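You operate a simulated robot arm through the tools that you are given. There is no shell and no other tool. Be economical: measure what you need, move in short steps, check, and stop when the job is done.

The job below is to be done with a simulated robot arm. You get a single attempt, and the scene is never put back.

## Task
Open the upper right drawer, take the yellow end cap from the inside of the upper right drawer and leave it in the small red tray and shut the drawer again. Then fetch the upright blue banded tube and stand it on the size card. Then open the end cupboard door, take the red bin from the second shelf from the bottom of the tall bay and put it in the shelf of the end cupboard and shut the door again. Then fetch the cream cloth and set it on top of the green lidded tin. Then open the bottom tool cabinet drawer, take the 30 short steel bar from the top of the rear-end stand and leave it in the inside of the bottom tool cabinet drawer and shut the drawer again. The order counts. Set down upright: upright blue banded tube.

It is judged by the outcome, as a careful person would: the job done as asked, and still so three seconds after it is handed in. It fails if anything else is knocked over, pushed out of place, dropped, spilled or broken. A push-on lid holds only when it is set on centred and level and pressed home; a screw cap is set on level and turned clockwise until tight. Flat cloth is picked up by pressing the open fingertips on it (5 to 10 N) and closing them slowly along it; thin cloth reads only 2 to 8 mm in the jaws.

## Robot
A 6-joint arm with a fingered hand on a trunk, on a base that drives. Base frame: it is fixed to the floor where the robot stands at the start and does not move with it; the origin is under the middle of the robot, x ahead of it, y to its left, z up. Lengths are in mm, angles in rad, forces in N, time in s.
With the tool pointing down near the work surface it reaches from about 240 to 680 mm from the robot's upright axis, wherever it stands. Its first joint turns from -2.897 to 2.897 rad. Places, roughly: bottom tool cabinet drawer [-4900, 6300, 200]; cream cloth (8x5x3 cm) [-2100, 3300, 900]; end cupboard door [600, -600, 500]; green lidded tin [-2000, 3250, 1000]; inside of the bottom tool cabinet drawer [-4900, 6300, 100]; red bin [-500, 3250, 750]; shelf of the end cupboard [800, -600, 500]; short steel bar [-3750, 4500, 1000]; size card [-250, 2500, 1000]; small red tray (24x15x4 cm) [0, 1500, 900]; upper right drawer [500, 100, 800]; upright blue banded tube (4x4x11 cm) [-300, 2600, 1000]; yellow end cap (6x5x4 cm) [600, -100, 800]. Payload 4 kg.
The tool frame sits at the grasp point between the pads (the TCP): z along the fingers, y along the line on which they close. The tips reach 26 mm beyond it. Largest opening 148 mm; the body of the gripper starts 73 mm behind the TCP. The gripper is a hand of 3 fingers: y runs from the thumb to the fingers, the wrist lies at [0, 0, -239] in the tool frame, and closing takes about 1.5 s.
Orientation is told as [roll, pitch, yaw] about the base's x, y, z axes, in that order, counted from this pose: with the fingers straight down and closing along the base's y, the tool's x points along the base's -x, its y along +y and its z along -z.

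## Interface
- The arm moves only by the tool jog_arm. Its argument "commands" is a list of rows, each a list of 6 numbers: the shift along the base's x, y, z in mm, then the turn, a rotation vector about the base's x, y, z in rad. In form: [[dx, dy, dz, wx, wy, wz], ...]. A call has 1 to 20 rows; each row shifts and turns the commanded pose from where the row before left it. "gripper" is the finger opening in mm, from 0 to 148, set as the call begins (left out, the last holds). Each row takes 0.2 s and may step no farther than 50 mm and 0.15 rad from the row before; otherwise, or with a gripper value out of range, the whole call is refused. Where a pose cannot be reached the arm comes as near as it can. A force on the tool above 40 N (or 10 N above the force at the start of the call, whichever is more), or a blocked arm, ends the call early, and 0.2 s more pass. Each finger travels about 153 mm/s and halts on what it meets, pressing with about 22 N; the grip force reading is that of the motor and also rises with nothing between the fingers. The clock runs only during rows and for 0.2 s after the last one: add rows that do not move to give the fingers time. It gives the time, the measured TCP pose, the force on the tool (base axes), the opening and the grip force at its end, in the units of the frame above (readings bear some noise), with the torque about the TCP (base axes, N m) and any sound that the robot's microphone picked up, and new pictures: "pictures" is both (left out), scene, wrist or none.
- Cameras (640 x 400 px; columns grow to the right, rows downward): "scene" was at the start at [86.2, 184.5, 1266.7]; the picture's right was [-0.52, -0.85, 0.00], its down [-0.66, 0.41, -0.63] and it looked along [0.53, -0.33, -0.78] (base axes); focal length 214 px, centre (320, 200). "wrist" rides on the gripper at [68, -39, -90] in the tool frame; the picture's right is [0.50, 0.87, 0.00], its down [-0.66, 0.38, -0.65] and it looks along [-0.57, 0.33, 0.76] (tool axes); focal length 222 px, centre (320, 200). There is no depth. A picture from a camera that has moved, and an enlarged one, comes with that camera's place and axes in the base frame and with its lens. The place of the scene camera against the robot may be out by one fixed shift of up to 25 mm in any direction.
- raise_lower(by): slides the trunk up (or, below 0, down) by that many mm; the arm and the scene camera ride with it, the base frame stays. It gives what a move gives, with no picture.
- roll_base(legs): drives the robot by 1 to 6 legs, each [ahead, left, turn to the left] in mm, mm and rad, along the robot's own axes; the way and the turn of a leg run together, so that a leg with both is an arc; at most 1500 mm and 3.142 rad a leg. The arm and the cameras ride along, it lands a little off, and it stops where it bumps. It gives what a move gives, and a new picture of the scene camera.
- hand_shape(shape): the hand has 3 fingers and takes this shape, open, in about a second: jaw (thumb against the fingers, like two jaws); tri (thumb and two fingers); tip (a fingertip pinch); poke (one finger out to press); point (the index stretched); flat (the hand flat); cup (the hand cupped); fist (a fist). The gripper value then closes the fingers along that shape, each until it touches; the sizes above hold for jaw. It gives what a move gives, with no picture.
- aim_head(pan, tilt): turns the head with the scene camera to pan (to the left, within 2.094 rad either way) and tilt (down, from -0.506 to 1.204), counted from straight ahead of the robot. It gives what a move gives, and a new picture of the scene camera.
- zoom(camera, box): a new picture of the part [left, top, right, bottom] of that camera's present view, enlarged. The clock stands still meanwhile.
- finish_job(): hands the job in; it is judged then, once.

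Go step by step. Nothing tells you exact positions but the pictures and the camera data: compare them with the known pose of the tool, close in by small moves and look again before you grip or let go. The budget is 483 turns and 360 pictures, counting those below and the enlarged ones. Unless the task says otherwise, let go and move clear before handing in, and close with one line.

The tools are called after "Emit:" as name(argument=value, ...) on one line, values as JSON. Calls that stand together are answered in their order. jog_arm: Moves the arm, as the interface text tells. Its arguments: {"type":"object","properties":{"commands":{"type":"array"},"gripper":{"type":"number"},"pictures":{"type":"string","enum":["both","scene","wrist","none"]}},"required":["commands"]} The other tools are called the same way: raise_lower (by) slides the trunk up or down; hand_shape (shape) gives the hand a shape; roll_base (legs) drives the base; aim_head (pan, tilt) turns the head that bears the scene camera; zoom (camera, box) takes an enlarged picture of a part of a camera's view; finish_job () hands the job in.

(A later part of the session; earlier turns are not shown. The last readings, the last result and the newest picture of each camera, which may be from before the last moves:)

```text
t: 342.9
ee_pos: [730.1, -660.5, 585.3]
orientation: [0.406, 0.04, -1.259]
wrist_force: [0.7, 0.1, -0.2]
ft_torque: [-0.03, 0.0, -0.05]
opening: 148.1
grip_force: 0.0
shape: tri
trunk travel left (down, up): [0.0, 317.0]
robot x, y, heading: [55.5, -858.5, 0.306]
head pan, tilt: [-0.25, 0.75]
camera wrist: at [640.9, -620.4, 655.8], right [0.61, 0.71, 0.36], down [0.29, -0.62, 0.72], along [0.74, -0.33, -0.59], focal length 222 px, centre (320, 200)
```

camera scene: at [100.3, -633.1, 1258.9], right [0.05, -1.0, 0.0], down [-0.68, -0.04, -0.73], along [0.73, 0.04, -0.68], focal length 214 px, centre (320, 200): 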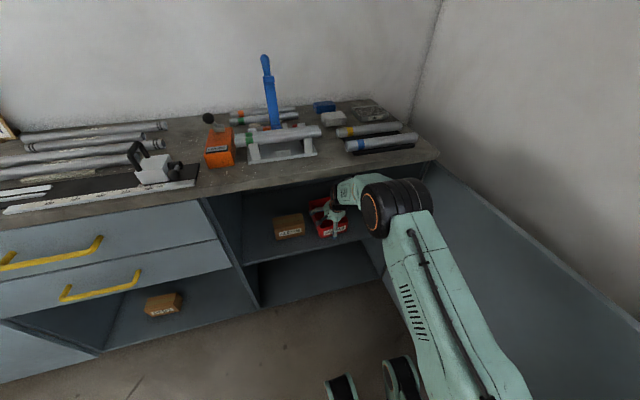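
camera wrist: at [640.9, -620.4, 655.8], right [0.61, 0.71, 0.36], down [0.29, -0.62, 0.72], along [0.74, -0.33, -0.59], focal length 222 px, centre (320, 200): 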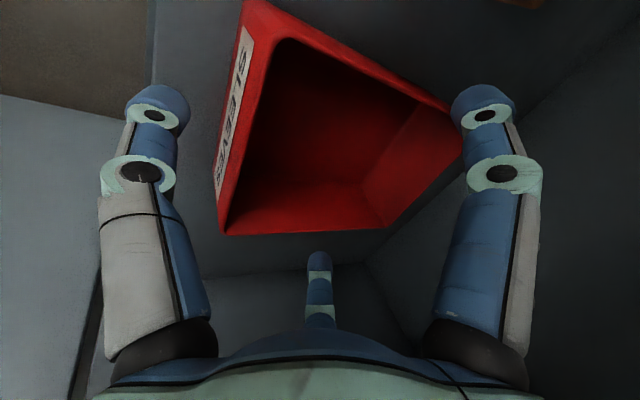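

The bin stays in place now. I back out.

Emit:
jog_arm(commands=[[-9, -2.9, 0, 0, 0, 0], [-9, -2.9, 0, 0, 0, 0], [-9, -2.9, 0, 0, 0, 0], [-9, -2.9, 0, 0, 0, 0], [-9, -2.9, 0, 0, 0, 0]], pictures="wrist")

Emit:
roll_base(legs=[[-160, 0, 0]])

Emit:
zoom(camera="scene", box=[240, 150, 420, 280])

```text
t: 344.1
ee_pos: [684.5, -674.7, 583.4]
orientation: [0.407, 0.039, -1.259]
wrist_force: [0.6, 0.5, -0.1]
ft_torque: [0.03, -0.04, -0.01]
opening: 148.0
grip_force: 0.0
shape: tri
trunk travel left (down, up): [0.0, 317.0]
robot x, y, heading: [59.4, -857.3, 0.304]
head pan, tilt: [-0.25, 0.75]
camera wrist: at [595.7, -634.4, 654.7], right [0.61, 0.71, 0.36], down [0.3, -0.62, 0.72], along [0.74, -0.33, -0.59], focal length 222 px, centre (320, 200)
```

wrist: 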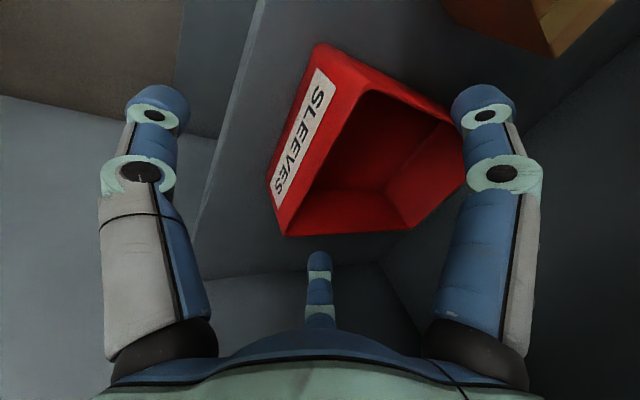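

```text
t: 345.5
ee_pos: [529.0, -721.5, 583.1]
orientation: [0.406, 0.042, -1.256]
wrist_force: [-0.2, -0.6, 0.6]
ft_torque: [-0.01, 0.02, 0.03]
opening: 148.1
grip_force: 0.1
shape: tri
trunk travel left (down, up): [0.0, 317.0]
robot x, y, heading: [-98.3, -909.3, 0.312]
head pan, tilt: [-0.25, 0.75]
camera scene: at [-55.8, -682.1, 1258.9], right [0.06, -1.0, 0.0], down [-0.68, -0.04, -0.73], along [0.73, 0.04, -0.68], focal length 214 px, centre (320, 200)
```

scene: 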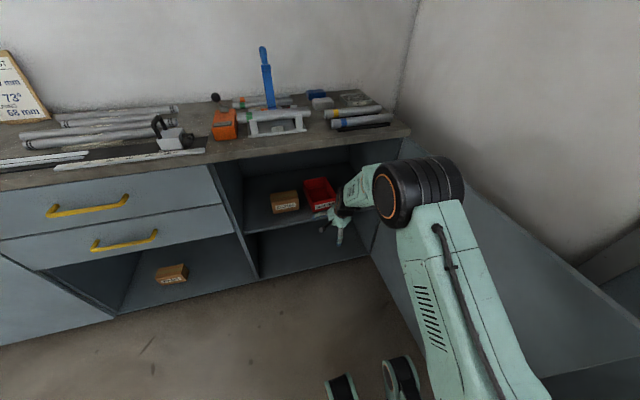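

```text
3.08 times, centred on (330, 215) of scene
camera zoom: at [-55.8, -682.1, 1258.9], right [0.06, -1.0, 0.0], down [-0.68, -0.04, -0.73], along [0.73, 0.04, -0.68], focal length 660 px, centre (289, 154)
```

zoom: 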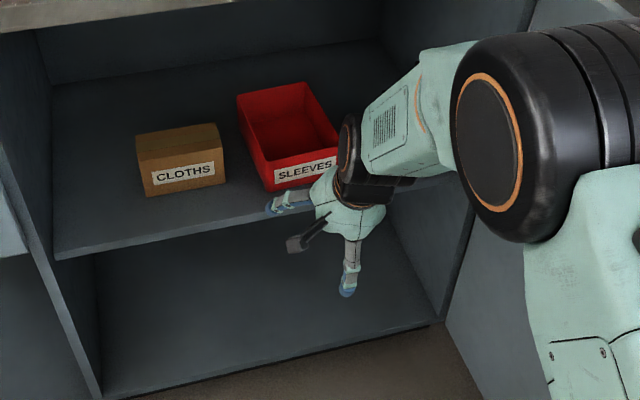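

The red bin stands on the cupboard shelf. Now I must shut the door; I look right to see the door, handle and surrounding space.

Emit:
roll_base(legs=[[-150, 150, 0]])

Emit:
aim_head(pan=-1.2, tilt=0.7)

Emit:
aim_head(pan=-1.9, tilt=0.6)

```text
t: 347.4
ee_pos: [344.3, -625.6, 585.2]
orientation: [0.406, 0.04, -1.257]
wrist_force: [0.0, 0.3, 0.2]
ft_torque: [0.0, 0.0, 0.01]
opening: 147.9
grip_force: 0.0
shape: tri
trunk travel left (down, up): [0.0, 317.0]
robot x, y, heading: [-285.9, -811.8, 0.307]
head pan, tilt: [-0.25, 0.75]
camera scene: at [-241.3, -585.9, 1258.9], right [0.06, -1.0, 0.0], down [-0.68, -0.04, -0.73], along [0.73, 0.04, -0.68], focal length 214 px, centre (320, 200)
```

scene: 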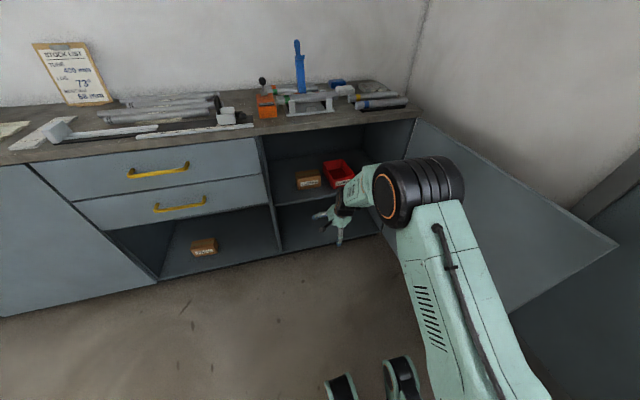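

```text
t: 348.7
ee_pos: [343.1, -625.6, 583.5]
orientation: [0.406, 0.039, -1.256]
wrist_force: [-0.3, 0.0, 0.1]
ft_torque: [0.01, 0.01, 0.01]
opening: 148.0
grip_force: 0.1
shape: tri
trunk travel left (down, up): [0.0, 317.0]
robot x, y, heading: [-286.7, -812.6, 0.312]
head pan, tilt: [-1.201, 0.7]
camera scene: at [-270.5, -656.9, 1263.2], right [-0.78, -0.63, 0.0], down [-0.4, 0.5, -0.76], along [0.48, -0.59, -0.64], focal length 214 px, centre (320, 200)
```

scene: 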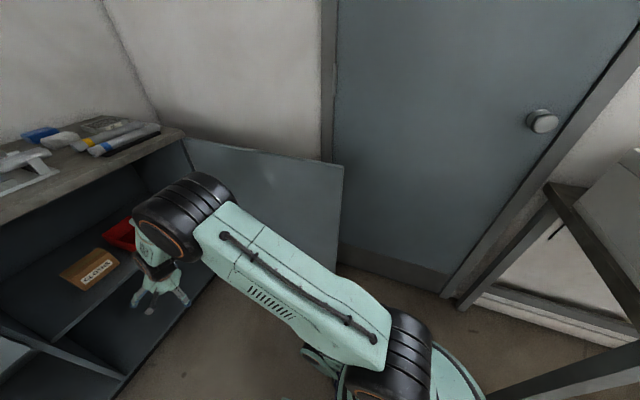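

```text
t: 349.7
ee_pos: [343.6, -624.3, 584.1]
orientation: [0.409, 0.04, -1.255]
wrist_force: [0.9, 0.0, 0.4]
ft_torque: [0.01, -0.01, 0.01]
opening: 148.3
grip_force: 0.0
shape: tri
trunk travel left (down, up): [0.0, 317.0]
robot x, y, heading: [-284.9, -810.0, 0.306]
head pan, tilt: [-1.901, 0.6]
camera scene: at [-325.7, -679.2, 1271.8], right [-1.0, 0.02, 0.0], down [0.01, 0.56, -0.83], along [-0.02, -0.82, -0.57], focal length 214 px, centre (320, 200)
```

scene: 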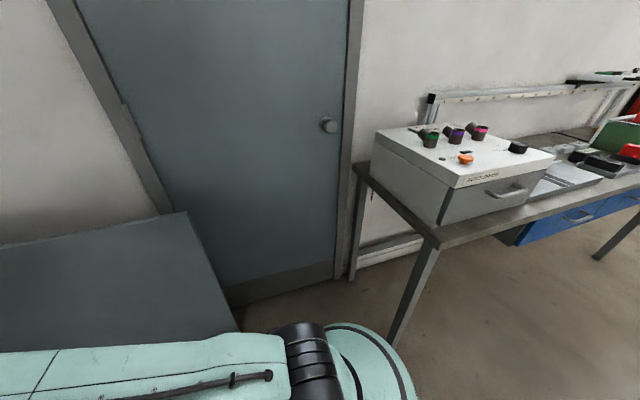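

The door stands at about 94°, free edge near n=-294, e=-1171, with ~200 mm gap to the wall. I'll hook behind its outer side with closed fingers and pull it round. First I back up and turn the hand horizontal.

Emit:
roll_base(legs=[[-200, 40, 0]])

Emit:
jog_arm(commands=[[-8, -3, 15, 0.0438, -0.1387, 0], [-8, -3, 15, 0.0438, -0.1387, 0], [-8, -3, 15, 0.0438, -0.1387, 0], [-8, -3, 15, 0.0438, -0.1387, 0], [-8, -3, 15, 0.0438, -0.1387, 0], [-8, -3, 15, 0.0438, -0.1387, 0], [-8, -3, 15, 0.0438, -0.1387, 0], [-8, -3, 10, 0.0438, -0.1387, 0]], gripper=0, pictures="none")

Emit:
aim_head(pan=-0.8, tilt=0.75)

```text
t: 351.4
ee_pos: [137.3, -645.8, 584.7]
orientation: [0.407, 0.04, -1.249]
wrist_force: [0.4, 0.4, 0.2]
ft_torque: [-0.01, 0.01, 0.02]
opening: 147.9
grip_force: 0.2
shape: tri
trunk travel left (down, up): [0.0, 317.0]
robot x, y, heading: [-487.3, -838.6, 0.313]
head pan, tilt: [-1.901, 0.6]
camera scene: at [-531.2, -703.6, 1271.8], right [-1.0, 0.02, 0.0], down [0.01, 0.56, -0.83], along [-0.01, -0.82, -0.56], focal length 214 px, centre (320, 200)
```

scene: 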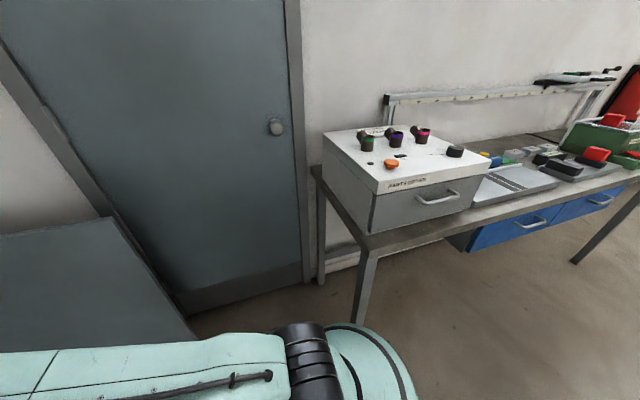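

```text
t: 353.2
ee_pos: [95.0, -674.6, 689.2]
orientation: [1.371, 0.058, -1.14]
wrist_force: [-0.3, 0.0, 0.2]
ft_torque: [0.0, 0.01, 0.0]
opening: 0.3
grip_force: 22.8
shape: tri
out of reach, approached as far as the arm can: row 1, 2, 3, 6, 7, 8
trunk travel left (down, up): [0.0, 317.0]
robot x, y, heading: [-487.0, -833.9, 0.315]
head pan, tilt: [-1.901, 0.6]
```

```text
t: 354.5
ee_pos: [95.1, -674.4, 688.7]
orientation: [1.367, 0.058, -1.138]
wrist_force: [-0.5, 0.9, -0.1]
ft_torque: [0.02, -0.01, -0.03]
opening: 0.1
grip_force: 21.8
shape: tri
trunk travel left (down, up): [0.0, 317.0]
robot x, y, heading: [-492.1, -836.9, 0.318]
head pan, tilt: [-0.799, 0.75]
camera scene: at [-456.3, -653.9, 1258.9], right [-0.47, -0.88, 0.0], down [-0.6, 0.32, -0.73], along [0.65, -0.34, -0.68], focal length 214 px, centre (320, 200)
```

scene: 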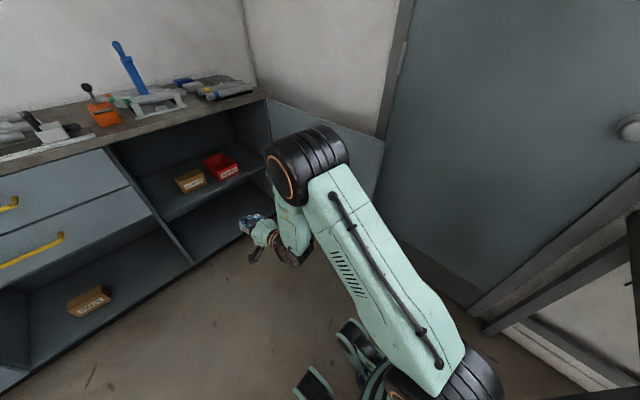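

Emit:
jog_arm(commands=[[-11.5, -38, 3, 0.0075, -0.024, -0.016], [-11.5, -38, 3, 0.0075, -0.024, -0.016], [-11.5, -38, 3, 0.0075, -0.024, -0.016], [-11.5, -38, 3, 0.0075, -0.024, -0.016], [-11.5, -38, 3, 0.0075, -0.024, -0.016], [-11.5, -38, 3, 0.0075, -0.024, -0.016], [-11.5, -38, 3, 0.0075, -0.024, -0.016], [-11.5, -38, 3, 0.0075, -0.024, -0.016]], pictures="scene")

```text
t: 356.3
ee_pos: [9.8, -984.7, 718.1]
orientation: [1.578, 0.014, -1.265]
wrist_force: [-0.5, -0.1, -0.9]
ft_torque: [0.03, -0.01, 0.0]
opening: 0.3
grip_force: 21.7
shape: tri
out of reach, approached as far as the arm can: row 1
trunk travel left (down, up): [0.0, 317.0]
robot x, y, heading: [-488.1, -837.5, 0.311]
head pan, tilt: [-0.799, 0.75]
camera scene: at [-456.4, -653.9, 1258.9], right [-0.47, -0.88, 0.0], down [-0.6, 0.32, -0.73], along [0.65, -0.34, -0.68], focal length 214 px, centre (320, 200)
```

scene: 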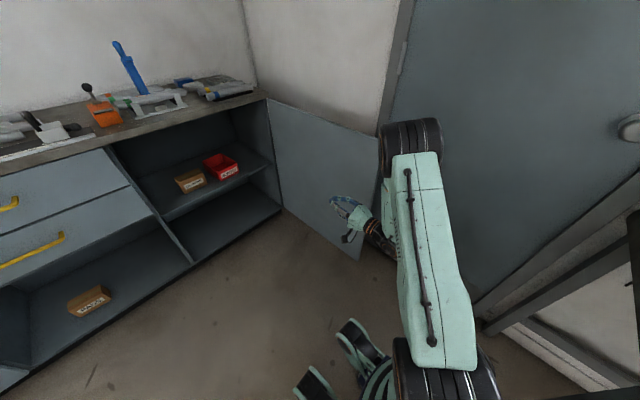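

The arm can reach there, but the elbow would be near the wall; better to pinch the door's free edge. I roll the hand so the thumb and fingers straddle the door panel, above handle height.

Emit:
jog_arm(commands=[[0, 0, 9, -0.1362, -0.043, 0], [0, 0, 9, -0.1362, -0.043, 0], [0, 0, 9, -0.1362, -0.043, 0], [0, 0, 9, -0.1362, -0.043, 0], [0, 0, 9, -0.1362, -0.043, 0], [0, 0, 9, -0.1362, -0.043, 0], [0, 0, 9, -0.1362, -0.043, 0], [0, 0, 9, -0.1362, -0.043, 0], [0, 0, 9, -0.1362, -0.043, 0], [0, 0, 9, -0.1362, -0.043, 0], [0, 0, 9, -0.1362, -0.043, 0]], gripper=90, pictures="none")

Emit:
roll_base(legs=[[-70, 0, 0], [0, -150, 0]])

Emit:
zoom(camera="wrist", box=[0, 0, 640, 400])

```text
t: 358.7
ee_pos: [210.8, -1196.5, 1139.8]
orientation: [1.409, -1.557, -1.097]
wrist_force: [0.2, 0.2, -0.5]
ft_torque: [0.01, 0.02, 0.02]
opening: 90.1
grip_force: 0.1
shape: tri
out of reach, approached as far as the arm can: row 1, 2, 3, 4, 5, 6, 7, 8, 9, 10, 11
trunk travel left (down, up): [0.0, 317.0]
robot x, y, heading: [-485.8, -835.3, 0.313]
head pan, tilt: [-0.799, 0.75]
```

```text
t: 360.7
ee_pos: [164.9, -1292.7, 1140.2]
orientation: [1.432, -1.553, -1.129]
wrist_force: [0.4, 0.0, 1.0]
ft_torque: [0.03, 0.04, -0.01]
opening: 90.4
grip_force: 0.0
shape: tri
trunk travel left (down, up): [0.0, 317.0]
robot x, y, heading: [-532.7, -928.5, 0.311]
head pan, tilt: [-0.799, 0.75]
stopped in leg 2: the robot was blocked; the commanded pose is now the measured one
camera scene: at [-497.7, -744.4, 1258.9], right [-0.47, -0.88, 0.0], down [-0.6, 0.32, -0.73], along [0.64, -0.35, -0.68], focal length 214 px, centre (320, 200)
```

scene: 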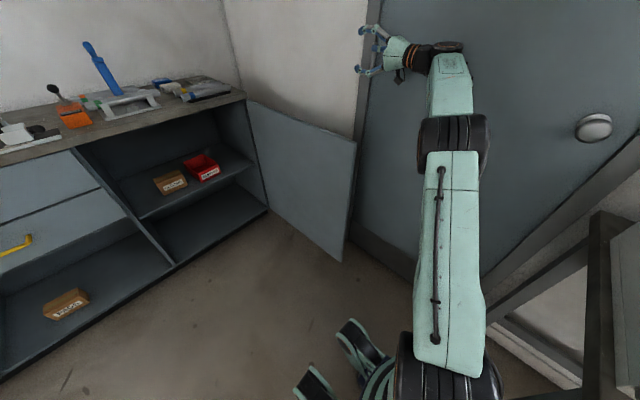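

```text
1.00 times, centred on (320, 200) of wrist (not enlarged: the box is as wide or as high as the picture)
camera zoom: at [87.7, -1355.5, 1072.4], right [-0.26, 0.83, -0.48], down [-0.73, 0.16, 0.66], along [0.63, 0.53, 0.57], focal length 222 px, centre (320, 200)
```

zoom: 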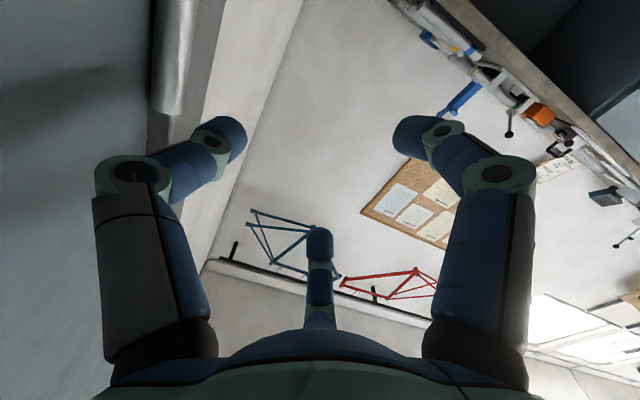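

The hand swung over to the outer side of the door, above it (z 1140), and touched the jamb. That's actually usable: I shift it left a bit with closed fingers, then lower it between door and wall.

Emit:
jog_arm(commands=[[-5, 16, 0, 0, 0, 0], [-5, 16, 0, 0, 0, 0], [-5, 16, 0, 0, 0, 0], [0, 0, 0, 0, 0, 0]], gripper=0, pictures="both")

```text
t: 361.7
ee_pos: [168.3, -1261.4, 1159.2]
orientation: [1.23, -1.55, -0.927]
wrist_force: [-0.3, 1.2, 0.0]
ft_torque: [-0.01, 0.01, 0.0]
opening: 0.0
grip_force: 22.1
shape: tri
out of reach, approached as far as the arm can: row 1, 2, 3
trunk travel left (down, up): [0.0, 317.0]
robot x, y, heading: [-533.6, -926.4, 0.31]
head pan, tilt: [-0.799, 0.75]
camera scene: at [-497.5, -744.4, 1258.9], right [-0.47, -0.88, 0.0], down [-0.6, 0.32, -0.73], along [0.64, -0.35, -0.68], focal length 214 px, centre (320, 200)
camera wrist: at [92.1, -1322.8, 1092.3], right [-0.27, 0.83, -0.48], down [-0.73, 0.15, 0.67], along [0.63, 0.53, 0.57], focal length 222 px, centre (320, 200)
```

scene: 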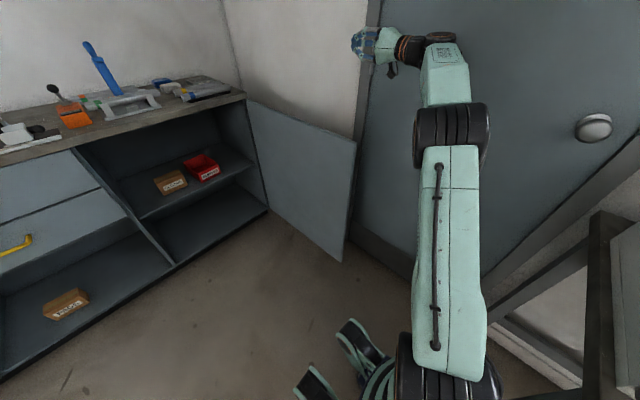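
wrist: 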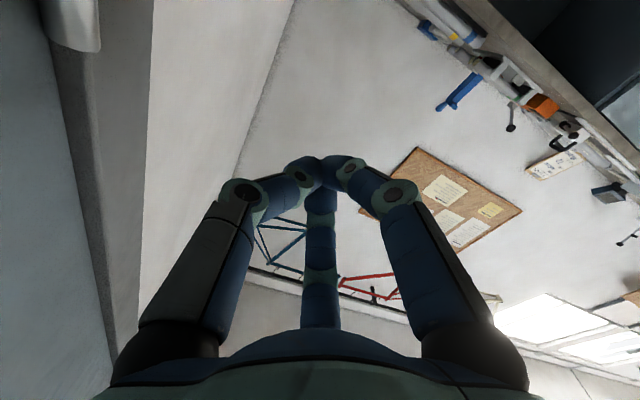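

The wrist limits that roll on the far right. I'll instead angle the robot to the right so the arm works straight ahead. First I step left and bring the arm back in front.

Emit:
roll_base(legs=[[0, 200, 0]])

Emit:
jog_arm(commands=[[-25, 40, -5, 0, 0, 0], [-25, 40, -10, 0, 0, 0], [-25, 40, -15, 0, 0, 0], [-25, 40, -15, 0, 0, 0], [-25, 40, -15, 0, 0, 0], [-25, 40, -15, 0, 0, 0], [-10, 40, -20, 0, 0, 0], [-10, 40, -20, 0, 0, 0], [-10, 40, -20, 0, 0, 0]], pictures="scene")

```text
t: 364.1
ee_pos: [108.2, -1069.0, 1160.1]
orientation: [1.238, -1.55, -0.933]
wrist_force: [-0.4, -0.7, -0.5]
ft_torque: [0.0, -0.02, 0.01]
opening: 0.0
grip_force: 21.5
shape: tri
trunk travel left (down, up): [0.0, 317.0]
robot x, y, heading: [-589.6, -738.7, 0.311]
head pan, tilt: [-0.799, 0.75]
camera scene: at [-558.1, -555.0, 1258.9], right [-0.47, -0.88, 0.0], down [-0.6, 0.32, -0.73], along [0.65, -0.34, -0.68], focal length 214 px, centre (320, 200)
```

scene: 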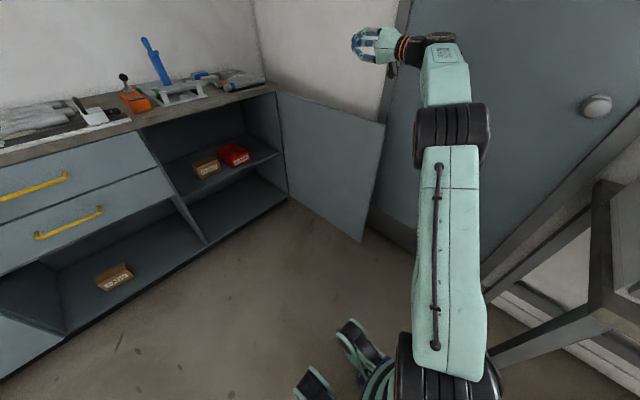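

```text
t: 366.1
ee_pos: [38.0, -763.8, 1265.4]
orientation: [0.888, -1.538, -0.585]
wrist_force: [-0.7, 0.0, -0.5]
ft_torque: [-0.03, 0.02, 0.0]
opening: 0.0
grip_force: 21.9
shape: tri
out of reach, approached as far as the arm can: row 1, 2, 3, 4, 5, 6, 7, 8, 9
trunk travel left (down, up): [0.0, 317.0]
robot x, y, heading: [-592.8, -739.9, 0.309]
head pan, tilt: [-0.799, 0.75]
camera scene: at [-558.3, -554.8, 1258.9], right [-0.47, -0.88, 0.0], down [-0.6, 0.32, -0.73], along [0.65, -0.34, -0.68], focal length 214 px, centre (320, 200)
```

scene: 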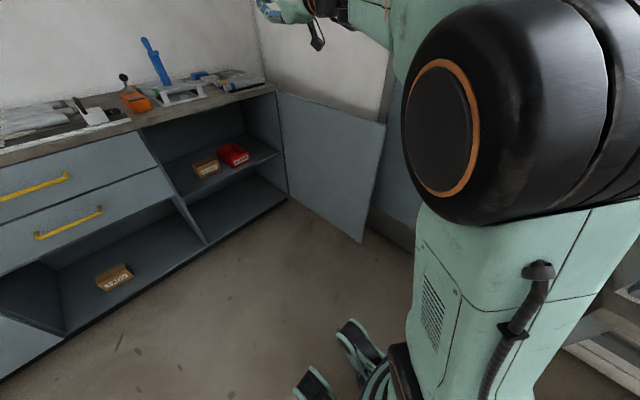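

The arm is in a different branch. I pitch the hand down to the neutral tool-down pose to reset it.

Emit:
jog_arm(commands=[[-5, 5, -5, -0.0427, 0.1355, 0], [-5, 5, -5, -0.0427, 0.1355, 0], [-5, 5, -5, -0.0427, 0.1355, 0], [-5, 5, -5, -0.0427, 0.1355, 0], [-5, 5, -5, -0.0427, 0.1355, 0], [-5, 5, -5, -0.0427, 0.1355, 0], [-5, 5, -5, -0.0427, 0.1355, 0], [-5, 5, -5, -0.0427, 0.1355, 0], [-5, 5, -5, -0.0427, 0.1355, 0], [-5, 5, -5, -0.0427, 0.1355, 0], [-5, 5, -5, -0.0427, 0.1355, 0]], pictures="none")

Emit:
jog_arm(commands=[[-10, 20, -30, 0, 0, 0], [-10, 20, -30, 0, 0, 0], [-10, 20, -30, 0, 0, 0], [-10, 20, -30, 0, 0, 0], [-10, 20, -30, 0, 0, 0], [-5, 20, -30, 0, 0, 0], [0, 20, -30, 0, 0, 0]], pictures="scene")

```text
t: 368.5
ee_pos: [-96.9, -718.7, 1106.3]
orientation: [-0.001, -0.002, 0.288]
wrist_force: [0.0, 0.8, -0.6]
ft_torque: [0.02, -0.02, 0.01]
opening: 0.2
grip_force: 21.7
shape: tri
out of reach, approached as far as the arm can: row 6, 7, 8, 9, 10, 11
trunk travel left (down, up): [0.0, 317.0]
robot x, y, heading: [-589.5, -732.0, 0.306]
head pan, tilt: [-0.799, 0.75]
```

```text
t: 370.1
ee_pos: [-149.7, -576.2, 897.3]
orientation: [-0.001, -0.002, 0.286]
wrist_force: [-0.1, 0.1, 0.1]
ft_torque: [0.03, -0.01, 0.02]
opening: 0.0
grip_force: 22.3
shape: tri
trunk travel left (down, up): [0.0, 317.0]
robot x, y, heading: [-591.0, -737.2, 0.306]
head pan, tilt: [-0.799, 0.75]
camera scene: at [-557.9, -554.9, 1258.9], right [-0.47, -0.88, 0.0], down [-0.6, 0.32, -0.73], along [0.65, -0.34, -0.68], focal length 214 px, centre (320, 200)
```

scene: 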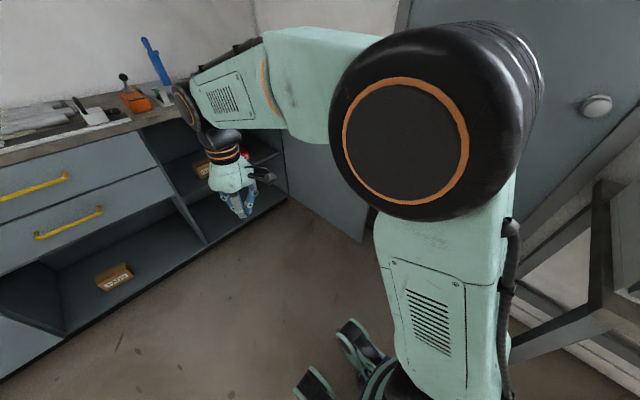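

Neutral again. New idea: with the hand pointing down, reach over the top of the door, lower closed fingers on its outer side, and pull it round. I swing the hand to the right first.

Emit:
jog_arm(commands=[[6.2, -39.5, 11, 0, 0, 0], [6.2, -39.5, 11, 0, 0, 0], [6.2, -39.5, 11, 0, 0, 0], [6.2, -39.5, 11, 0, 0, 0], [6.2, -39.5, 11, 0, 0, 0], [6.2, -39.5, 11, 0, 0, 0], [6.2, -39.5, 11, 0, 0, 0], [6.2, -39.5, 11, 0, 0, 0], [6.2, -39.5, 11, 0, 0, 0], [6.2, -39.5, 11, 0, 0, 0]], pictures="none")

Emit:
roll_base(legs=[[170, -200, 0]])

```text
t: 372.3
ee_pos: [-93.4, -974.2, 1005.0]
orientation: [0.003, -0.001, 0.287]
wrist_force: [-0.8, 0.3, 0.0]
ft_torque: [0.03, -0.02, -0.01]
opening: 0.2
grip_force: 22.4
shape: tri
trunk travel left (down, up): [0.0, 317.0]
robot x, y, heading: [-592.8, -739.0, 0.311]
head pan, tilt: [-0.799, 0.75]
```

```text
t: 374.7
ee_pos: [130.3, -1117.1, 1006.2]
orientation: [0.001, -0.001, 0.283]
wrist_force: [-0.1, 0.1, -0.1]
ft_torque: [-0.01, 0.0, -0.03]
opening: 0.0
grip_force: 22.1
shape: tri
trunk travel left (down, up): [0.0, 317.0]
robot x, y, heading: [-364.7, -878.9, 0.309]
head pan, tilt: [-0.799, 0.75]
camera scene: at [-333.8, -695.9, 1258.9], right [-0.47, -0.88, 0.0], down [-0.6, 0.32, -0.73], along [0.64, -0.35, -0.68], focal length 214 px, centre (320, 200)
```

scene: 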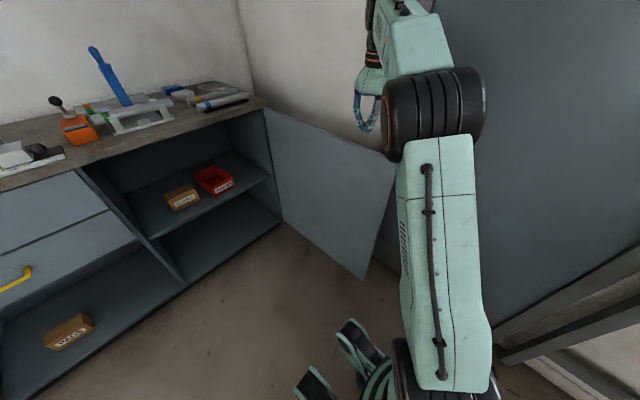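

Emit:
roll_base(legs=[[0, -130, 0]])

Emit:
zoom(camera="wrist", box=[0, 0, 640, 400])

```text
t: 376.5
ee_pos: [170.1, -1241.1, 1007.1]
orientation: [0.0, -0.002, 0.282]
wrist_force: [0.1, 1.0, -0.3]
ft_torque: [0.02, 0.02, 0.01]
opening: 0.1
grip_force: 21.8
shape: tri
trunk travel left (down, up): [0.0, 317.0]
robot x, y, heading: [-327.3, -1005.2, 0.308]
head pan, tilt: [-0.799, 0.75]
camera scene: at [-294.5, -821.2, 1258.9], right [-0.47, -0.88, 0.0], down [-0.6, 0.32, -0.73], along [0.64, -0.35, -0.68], focal length 214 px, centre (320, 200)
```

scene: 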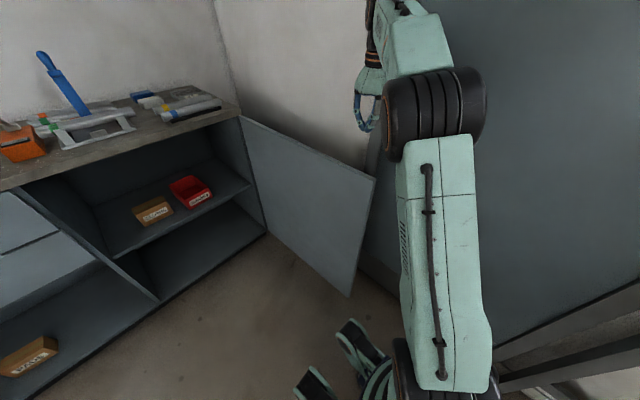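

```text
1.00 times, centred on (320, 200) of wrist (not enlarged: the box is as wide or as high as the picture)
camera zoom: at [114.2, -1296.9, 1097.0], right [-0.72, 0.69, 0.0], down [0.52, 0.55, 0.66], along [0.45, 0.47, -0.76], focal length 222 px, centre (320, 200)
```

zoom: 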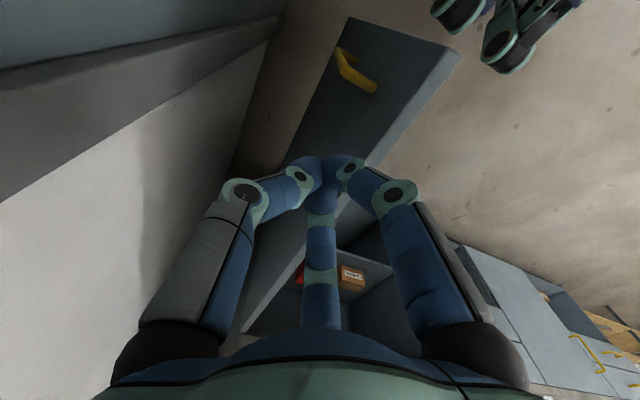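

From above I see the hand is on the door's outer side, ~80 mm off the panel. I lower it beside the door.

Emit:
jog_arm(commands=[[0, 0, -30, 0, 0, 0], [0, 0, -30, 0, 0, 0], [0, 0, -30, 0, 0, 0], [0, 0, -30, 0, 0, 0], [0, 0, -30, 0, 0, 0], [0, 0, -30, 0, 0, 0], [0, 0, -10, 0, 0, 0]], pictures="both")

```text
t: 378.1
ee_pos: [169.1, -1241.2, 814.6]
orientation: [0.002, -0.003, 0.283]
wrist_force: [0.0, -0.3, -0.6]
ft_torque: [-0.01, 0.0, -0.01]
opening: 0.0
grip_force: 21.7
shape: tri
trunk travel left (down, up): [0.0, 317.0]
robot x, y, heading: [-327.6, -1003.3, 0.308]
head pan, tilt: [-0.799, 0.75]
camera scene: at [-294.5, -821.0, 1258.9], right [-0.47, -0.88, 0.0], down [-0.6, 0.32, -0.73], along [0.64, -0.35, -0.68], focal length 214 px, centre (320, 200)
camera wrist: at [114.4, -1297.3, 905.6], right [-0.72, 0.69, 0.0], down [0.52, 0.55, 0.66], along [0.45, 0.47, -0.76], focal length 222 px, centre (320, 200)
```

scene: 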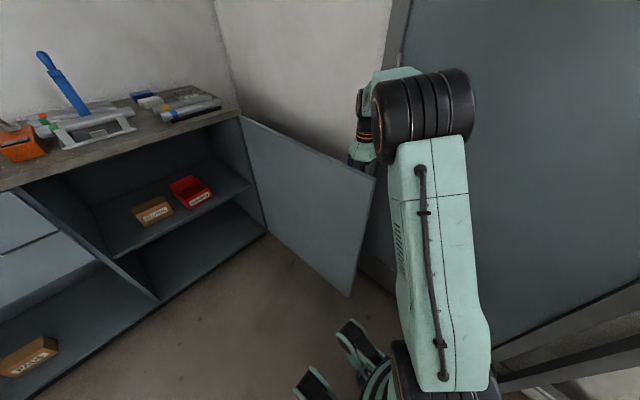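
wrist: 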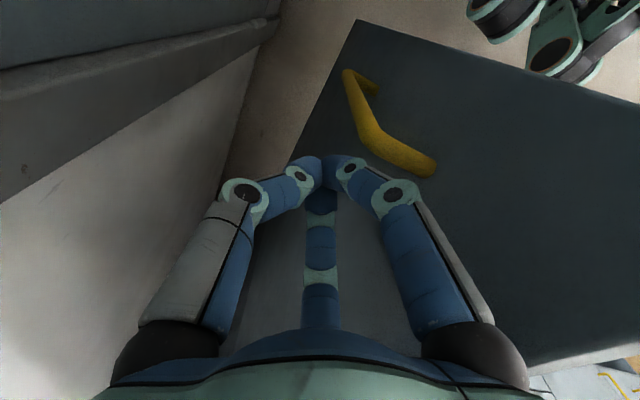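

Now I pull the door round by driving the base along its arc.

Emit:
roll_base(legs=[[16, 170, 0], [18, 96, 0], [35, 91, 0]])

```text
t: 382.4
ee_pos: [128.7, -881.8, 815.8]
orientation: [0.001, -0.001, 0.278]
wrist_force: [0.3, -0.3, 0.2]
ft_torque: [0.02, 0.01, 0.03]
opening: 0.2
grip_force: 21.9
shape: tri
trunk travel left (down, up): [0.0, 317.0]
robot x, y, heading: [-369.5, -644.1, 0.306]
head pan, tilt: [-0.799, 0.75]
camera scene: at [-334.4, -460.0, 1258.9], right [-0.48, -0.88, 0.0], down [-0.6, 0.32, -0.73], along [0.64, -0.35, -0.68], focal length 214 px, centre (320, 200)
```

scene: 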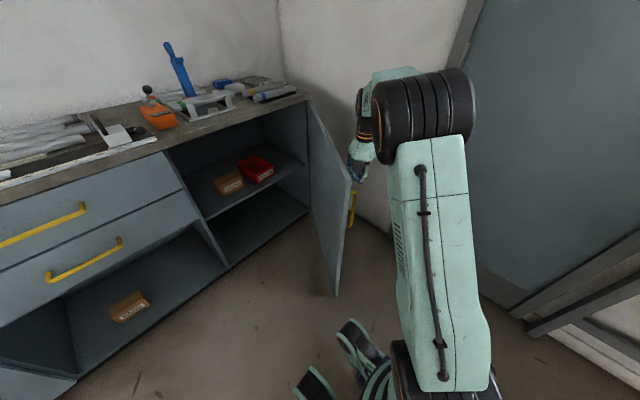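

Excellent, the door is swinging closed (now about 60°). I continue along the arc.

Emit:
roll_base(legs=[[50, 84, 0], [64, 74, 0], [76, 62, 0]])

```text
t: 385.5
ee_pos: [245.4, -611.8, 815.3]
orientation: [-0.001, 0.0, 0.281]
wrist_force: [0.0, -0.2, 0.0]
ft_torque: [-0.04, -0.02, -0.02]
opening: 0.1
grip_force: 21.9
shape: tri
trunk travel left (down, up): [0.0, 317.0]
robot x, y, heading: [-251.9, -371.7, 0.302]
head pan, tilt: [-0.799, 0.75]
camera scene: at [-218.9, -191.2, 1258.9], right [-0.48, -0.88, 0.0], down [-0.6, 0.32, -0.73], along [0.64, -0.35, -0.68], focal length 214 px, centre (320, 200)
```

scene: 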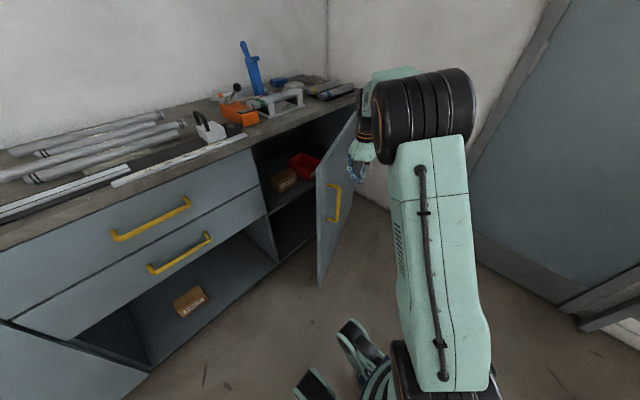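

Door at about 30°. I back off slightly, lower the hand (to stay below the bench lip) and push the door shut from the front, away from its handle.

Emit:
roll_base(legs=[[-30, 0, 0]])

Emit:
jog_arm(commands=[[0, 0, -30, 0, 0, 0], [0, 0, -30, 0, 0, 0], [0, 0, -30, 0, 0, 0], [0, 0, -30, 0, 0, 0]], pictures="none")

Emit:
roll_base(legs=[[190, 0, 0.006]])

```text
t: 386.4
ee_pos: [216.2, -620.7, 815.6]
orientation: [0.001, -0.001, 0.281]
wrist_force: [-0.6, -0.7, 0.0]
ft_torque: [0.03, 0.02, 0.0]
opening: 0.1
grip_force: 22.1
shape: tri
trunk travel left (down, up): [0.0, 317.0]
robot x, y, heading: [-281.3, -385.2, 0.306]
head pan, tilt: [-0.799, 0.75]
camera scene: at [-248.6, -200.7, 1258.9], right [-0.48, -0.88, 0.0], down [-0.6, 0.32, -0.73], along [0.64, -0.35, -0.68], focal length 214 px, centre (320, 200)
```

scene: 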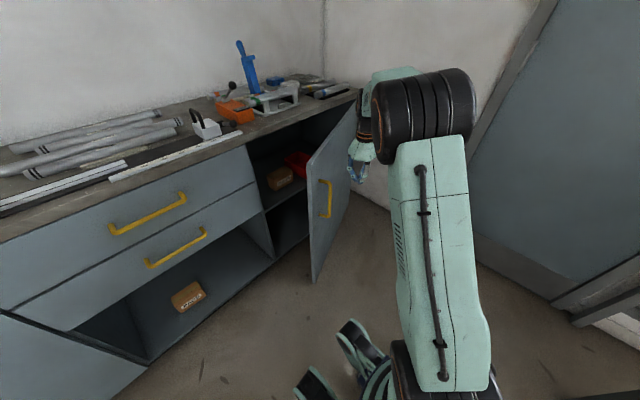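

```text
t: 387.4
ee_pos: [216.7, -620.1, 693.5]
orientation: [0.001, -0.002, 0.28]
wrist_force: [0.2, 0.4, -0.6]
ft_torque: [0.0, 0.01, 0.0]
opening: 0.0
grip_force: 22.0
shape: tri
trunk travel left (down, up): [0.0, 317.0]
robot x, y, heading: [-281.3, -382.4, 0.303]
head pan, tilt: [-0.799, 0.75]
```

```text
t: 388.9
ee_pos: [397.6, -562.0, 693.4]
orientation: [-0.001, -0.001, 0.284]
wrist_force: [-0.4, 0.2, 0.5]
ft_torque: [-0.02, -0.02, 0.0]
opening: 0.0
grip_force: 21.9
shape: tri
trunk travel left (down, up): [0.0, 317.0]
robot x, y, heading: [-104.0, -329.9, 0.307]
head pan, tilt: [-0.799, 0.75]
camera scene: at [-67.3, -143.2, 1258.9], right [-0.47, -0.88, 0.0], down [-0.6, 0.32, -0.73], along [0.64, -0.35, -0.68], focal length 214 px, centre (320, 200)
```

scene: 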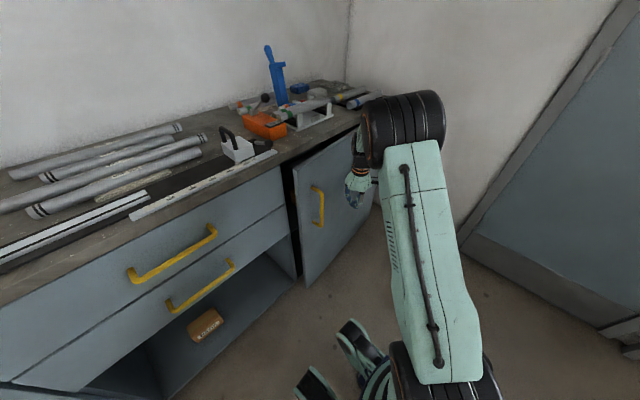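

Emit:
jog_arm(commands=[[9.5, 3, 0, 0, 0, 0], [9.5, 3, 0, 0, 0, 0], [9.5, 3, 0, 0, 0, 0], [9.5, 3, 0, 0, 0, 0], [9.5, 3, 0, 0, 0, 0], [9.5, 3, 0, 0, 0, 0], [9.5, 3, 0, 0, 0, 0], [9.5, 3, 0, 0, 0, 0], [6, 2, 0, 0, 0, 0], [6, 2, 0, 0, 0, 0], [6, 2, 0, 0, 0, 0], [6, 2, 0, 0, 0, 0], [6, 2, 0, 0, 0, 0], [6, 2, 0, 0, 0, 0]], pictures="scene")

```text
t: 391.9
ee_pos: [507.6, -526.7, 692.5]
orientation: [0.002, 0.002, 0.285]
wrist_force: [-7.0, 0.4, -1.3]
ft_torque: [0.02, -0.52, 0.13]
opening: 0.0
grip_force: 21.6
shape: tri
trunk travel left (down, up): [0.0, 317.0]
robot x, y, heading: [-100.3, -326.9, 0.306]
head pan, tilt: [-0.799, 0.75]
camera scene: at [-68.2, -143.4, 1258.9], right [-0.47, -0.88, 0.0], down [-0.6, 0.32, -0.73], along [0.64, -0.35, -0.68], focal length 214 px, centre (320, 200)
```

scene: 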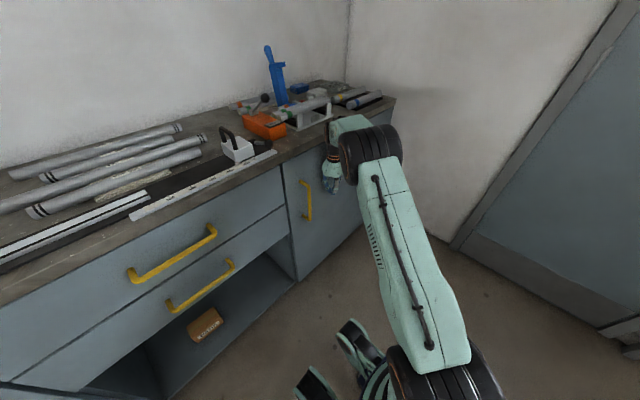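

Emit:
jog_arm(commands=[[4, 1.3, 0, 0, 0, 0], [4, 1.3, 0, 0, 0, 0], [4, 1.3, 0, 0, 0, 0], [4, 1.3, 0, 0, 0, 0]], pictures="none")

Emit:
zoom(camera="scene", box=[230, 90, 420, 300])

```text
t: 392.4
ee_pos: [507.4, -526.5, 693.0]
orientation: [0.002, 0.009, 0.284]
wrist_force: [-15.8, -1.4, 3.4]
ft_torque: [0.27, -1.39, 0.37]
opening: 0.0
grip_force: 21.8
shape: tri
trunk travel left (down, up): [0.0, 317.0]
robot x, y, heading: [-102.0, -327.7, 0.302]
head pan, tilt: [-0.799, 0.75]
stopped in row 2: the force on the tool passed its limit at 45 N (the readings are from after the stop); the commanded pose is now the measured one
```

```text
1.90 times, centred on (325, 195) of scene
camera zoom: at [-70.2, -143.4, 1259.0], right [-0.47, -0.88, 0.0], down [-0.6, 0.32, -0.73], along [0.65, -0.35, -0.68], focal length 408 px, centre (310, 210)
```

zoom: 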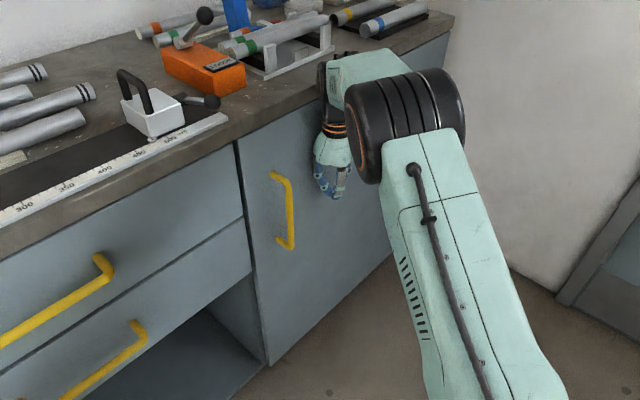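

The cupboard door is shut flush. Now I retract and travel to the central table for the cloth and tin.

Emit:
jog_arm(commands=[[-19, -6, 0, 0, 0, 0], [-19, -6, 5, 0, 0, 0], [-19, -6, 20, 0, 0, 0], [-19, -6, 40, 0, 0, 0], [-14, 5, 45, 0, 0, 0], [-10, 20, 40, 0, 0, 0], [-5, 30, 35, 0, 0, 0], [-5, 35, 30, 0, 0, 0], [-5, 35, 30, 0, 0, 0], [-5, 35, 30, 0, 0, 0], [-5, 35, 30, 0, 0, 0]], pictures="none")

Emit:
roll_base(legs=[[-100, 0, 0], [0, 1400, 0], [0, 900, 0]])

```text
t: 394.8
ee_pos: [386.3, -355.7, 998.7]
orientation: [0.002, 0.006, 0.285]
wrist_force: [0.2, -0.1, -0.9]
ft_torque: [0.02, 0.01, 0.01]
opening: 0.0
grip_force: 22.5
shape: tri
trunk travel left (down, up): [0.0, 317.0]
robot x, y, heading: [-101.5, -326.7, 0.305]
head pan, tilt: [-0.799, 0.75]
```

```text
t: 415.7
ee_pos: [-399.9, 1783.0, 996.5]
orientation: [0.005, 0.008, 0.282]
wrist_force: [-0.3, 0.3, 0.0]
ft_torque: [-0.01, 0.0, 0.0]
opening: 0.3
grip_force: 21.8
shape: tri
trunk travel left (down, up): [0.0, 317.0]
robot x, y, heading: [-887.7, 1817.7, 0.308]
head pan, tilt: [-0.799, 0.75]
camera scene: at [-854.3, 1996.5, 1258.9], right [-0.47, -0.88, 0.0], down [-0.6, 0.32, -0.73], along [0.64, -0.35, -0.68], focal length 214 px, centre (320, 200)
```

scene: 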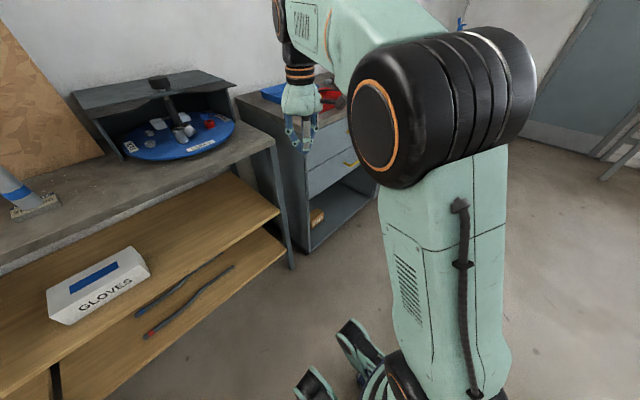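

Emit:
roll_base(legs=[[50, 0, 0], [0, 1000, 0]])

Emit:
aim_head(pan=1.6, tilt=0.4)

Emit:
aim_head(pan=2.09, tilt=0.6)

```text
t: 425.4
ee_pos: [-648.5, 2759.4, 997.8]
orientation: [0.004, 0.007, 0.265]
wrist_force: [-0.4, 0.1, 0.1]
ft_torque: [-0.02, -0.04, 0.01]
opening: 0.1
grip_force: 22.1
shape: tri
trunk travel left (down, up): [0.0, 317.0]
robot x, y, heading: [-1140.3, 2799.6, 0.288]
head pan, tilt: [-0.799, 0.75]
camera scene: at [-1099.3, 2981.1, 1258.9], right [-0.49, -0.87, 0.0], down [-0.59, 0.33, -0.73], along [0.64, -0.36, -0.68], focal length 214 px, centre (320, 200)
```

scene: 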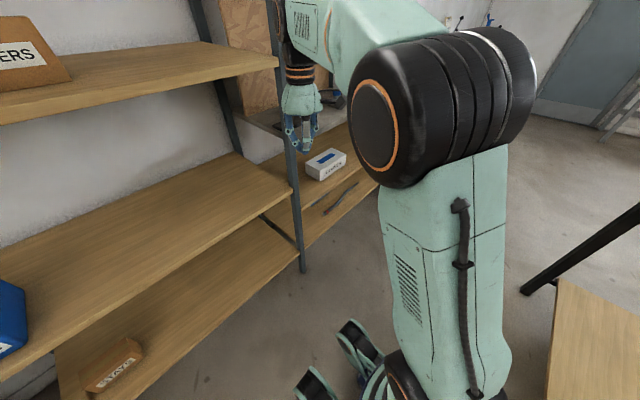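

```text
t: 427.6
ee_pos: [-649.0, 2758.5, 996.5]
orientation: [0.005, 0.007, 0.266]
wrist_force: [0.4, 0.6, -0.4]
ft_torque: [0.03, -0.02, 0.03]
opening: 0.0
grip_force: 21.7
shape: tri
trunk travel left (down, up): [0.0, 317.0]
robot x, y, heading: [-1136.7, 2801.8, 0.287]
head pan, tilt: [1.6, 0.4]
camera scene: at [-1200.4, 3109.7, 1290.0], right [0.95, 0.31, 0.0], down [0.12, -0.37, -0.92], along [-0.29, 0.88, -0.39], focal length 214 px, centre (320, 200)
```

scene: 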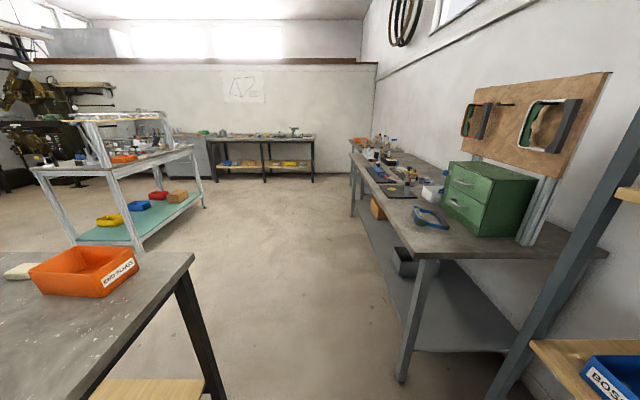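

```text
t: 428.6
ee_pos: [-648.8, 2760.4, 998.1]
orientation: [0.004, 0.007, 0.265]
wrist_force: [-0.1, -0.5, -0.6]
ft_torque: [0.01, 0.0, -0.01]
opening: 0.1
grip_force: 22.2
shape: tri
trunk travel left (down, up): [0.0, 317.0]
robot x, y, heading: [-1135.2, 2796.4, 0.288]
head pan, tilt: [2.089, 0.6]
camera scene: at [-1235.3, 3082.9, 1271.8], right [0.69, 0.72, 0.0], down [0.41, -0.39, -0.83], along [-0.6, 0.57, -0.56], focal length 214 px, centre (320, 200)
```

scene: 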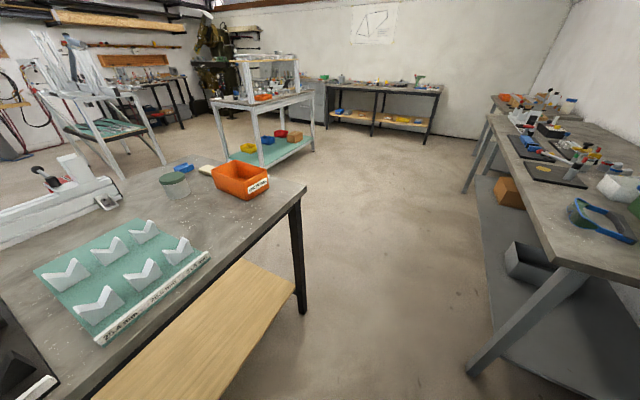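

I see the central table's far end with the orange bin, the green-lidded tin and the cream cloth behind. I'll drive around to the table's end, where there is open floor, and face it.

Emit:
raise_lower(by=100)

Emit:
roll_base(legs=[[-80, 0, 0.018], [0, 1350, 0]])

Emit:
roll_base(legs=[[-650, 0, 0]])

```text
t: 429.9
ee_pos: [-647.9, 2760.1, 1097.5]
orientation: [0.003, 0.009, 0.266]
wrist_force: [-0.8, 0.3, -0.8]
ft_torque: [0.0, 0.03, 0.01]
opening: 0.0
grip_force: 22.0
shape: tri
trunk travel left (down, up): [-100.0, 217.0]
robot x, y, heading: [-1135.4, 2803.7, 0.29]
head pan, tilt: [2.089, 0.6]
```

```text
t: 442.6
ee_pos: [-1134.0, 4031.9, 1098.3]
orientation: [0.003, 0.007, 0.291]
wrist_force: [0.0, -0.8, -0.3]
ft_torque: [0.01, 0.02, -0.01]
opening: 0.0
grip_force: 22.4
shape: tri
trunk travel left (down, up): [-100.0, 217.0]
robot x, y, heading: [-1624.2, 4057.7, 0.313]
head pan, tilt: [2.089, 0.6]
camera scene: at [-1756.8, 4331.5, 1371.1], right [0.67, 0.74, 0.0], down [0.42, -0.38, -0.83], along [-0.61, 0.56, -0.56], focal length 214 px, centre (320, 200)
```

scene: 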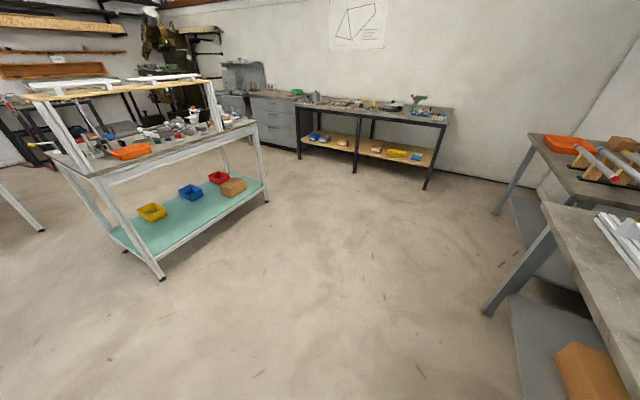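

```text
t: 446.2
ee_pos: [-1758.0, 3830.6, 1097.8]
orientation: [0.002, 0.007, 0.298]
wrist_force: [-0.8, 0.9, 0.2]
ft_torque: [0.02, -0.03, 0.0]
opening: 0.0
grip_force: 21.8
shape: tri
trunk travel left (down, up): [-100.0, 217.0]
robot x, y, heading: [-2246.0, 3858.3, 0.321]
head pan, tilt: [2.089, 0.6]
camera scene: at [-2382.0, 4126.3, 1371.1], right [0.67, 0.74, 0.0], down [0.42, -0.38, -0.82], along [-0.61, 0.55, -0.57], focal length 214 px, centre (320, 200)
```

scene: 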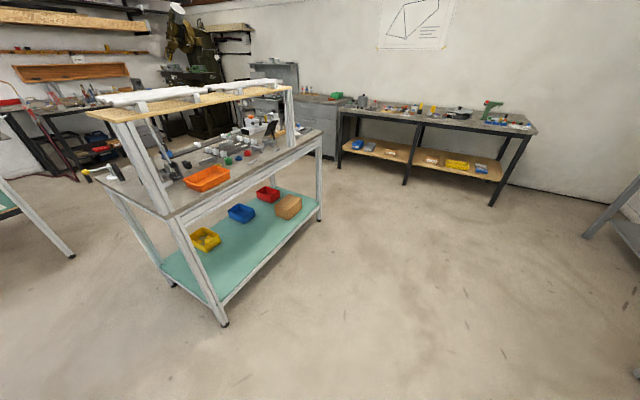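

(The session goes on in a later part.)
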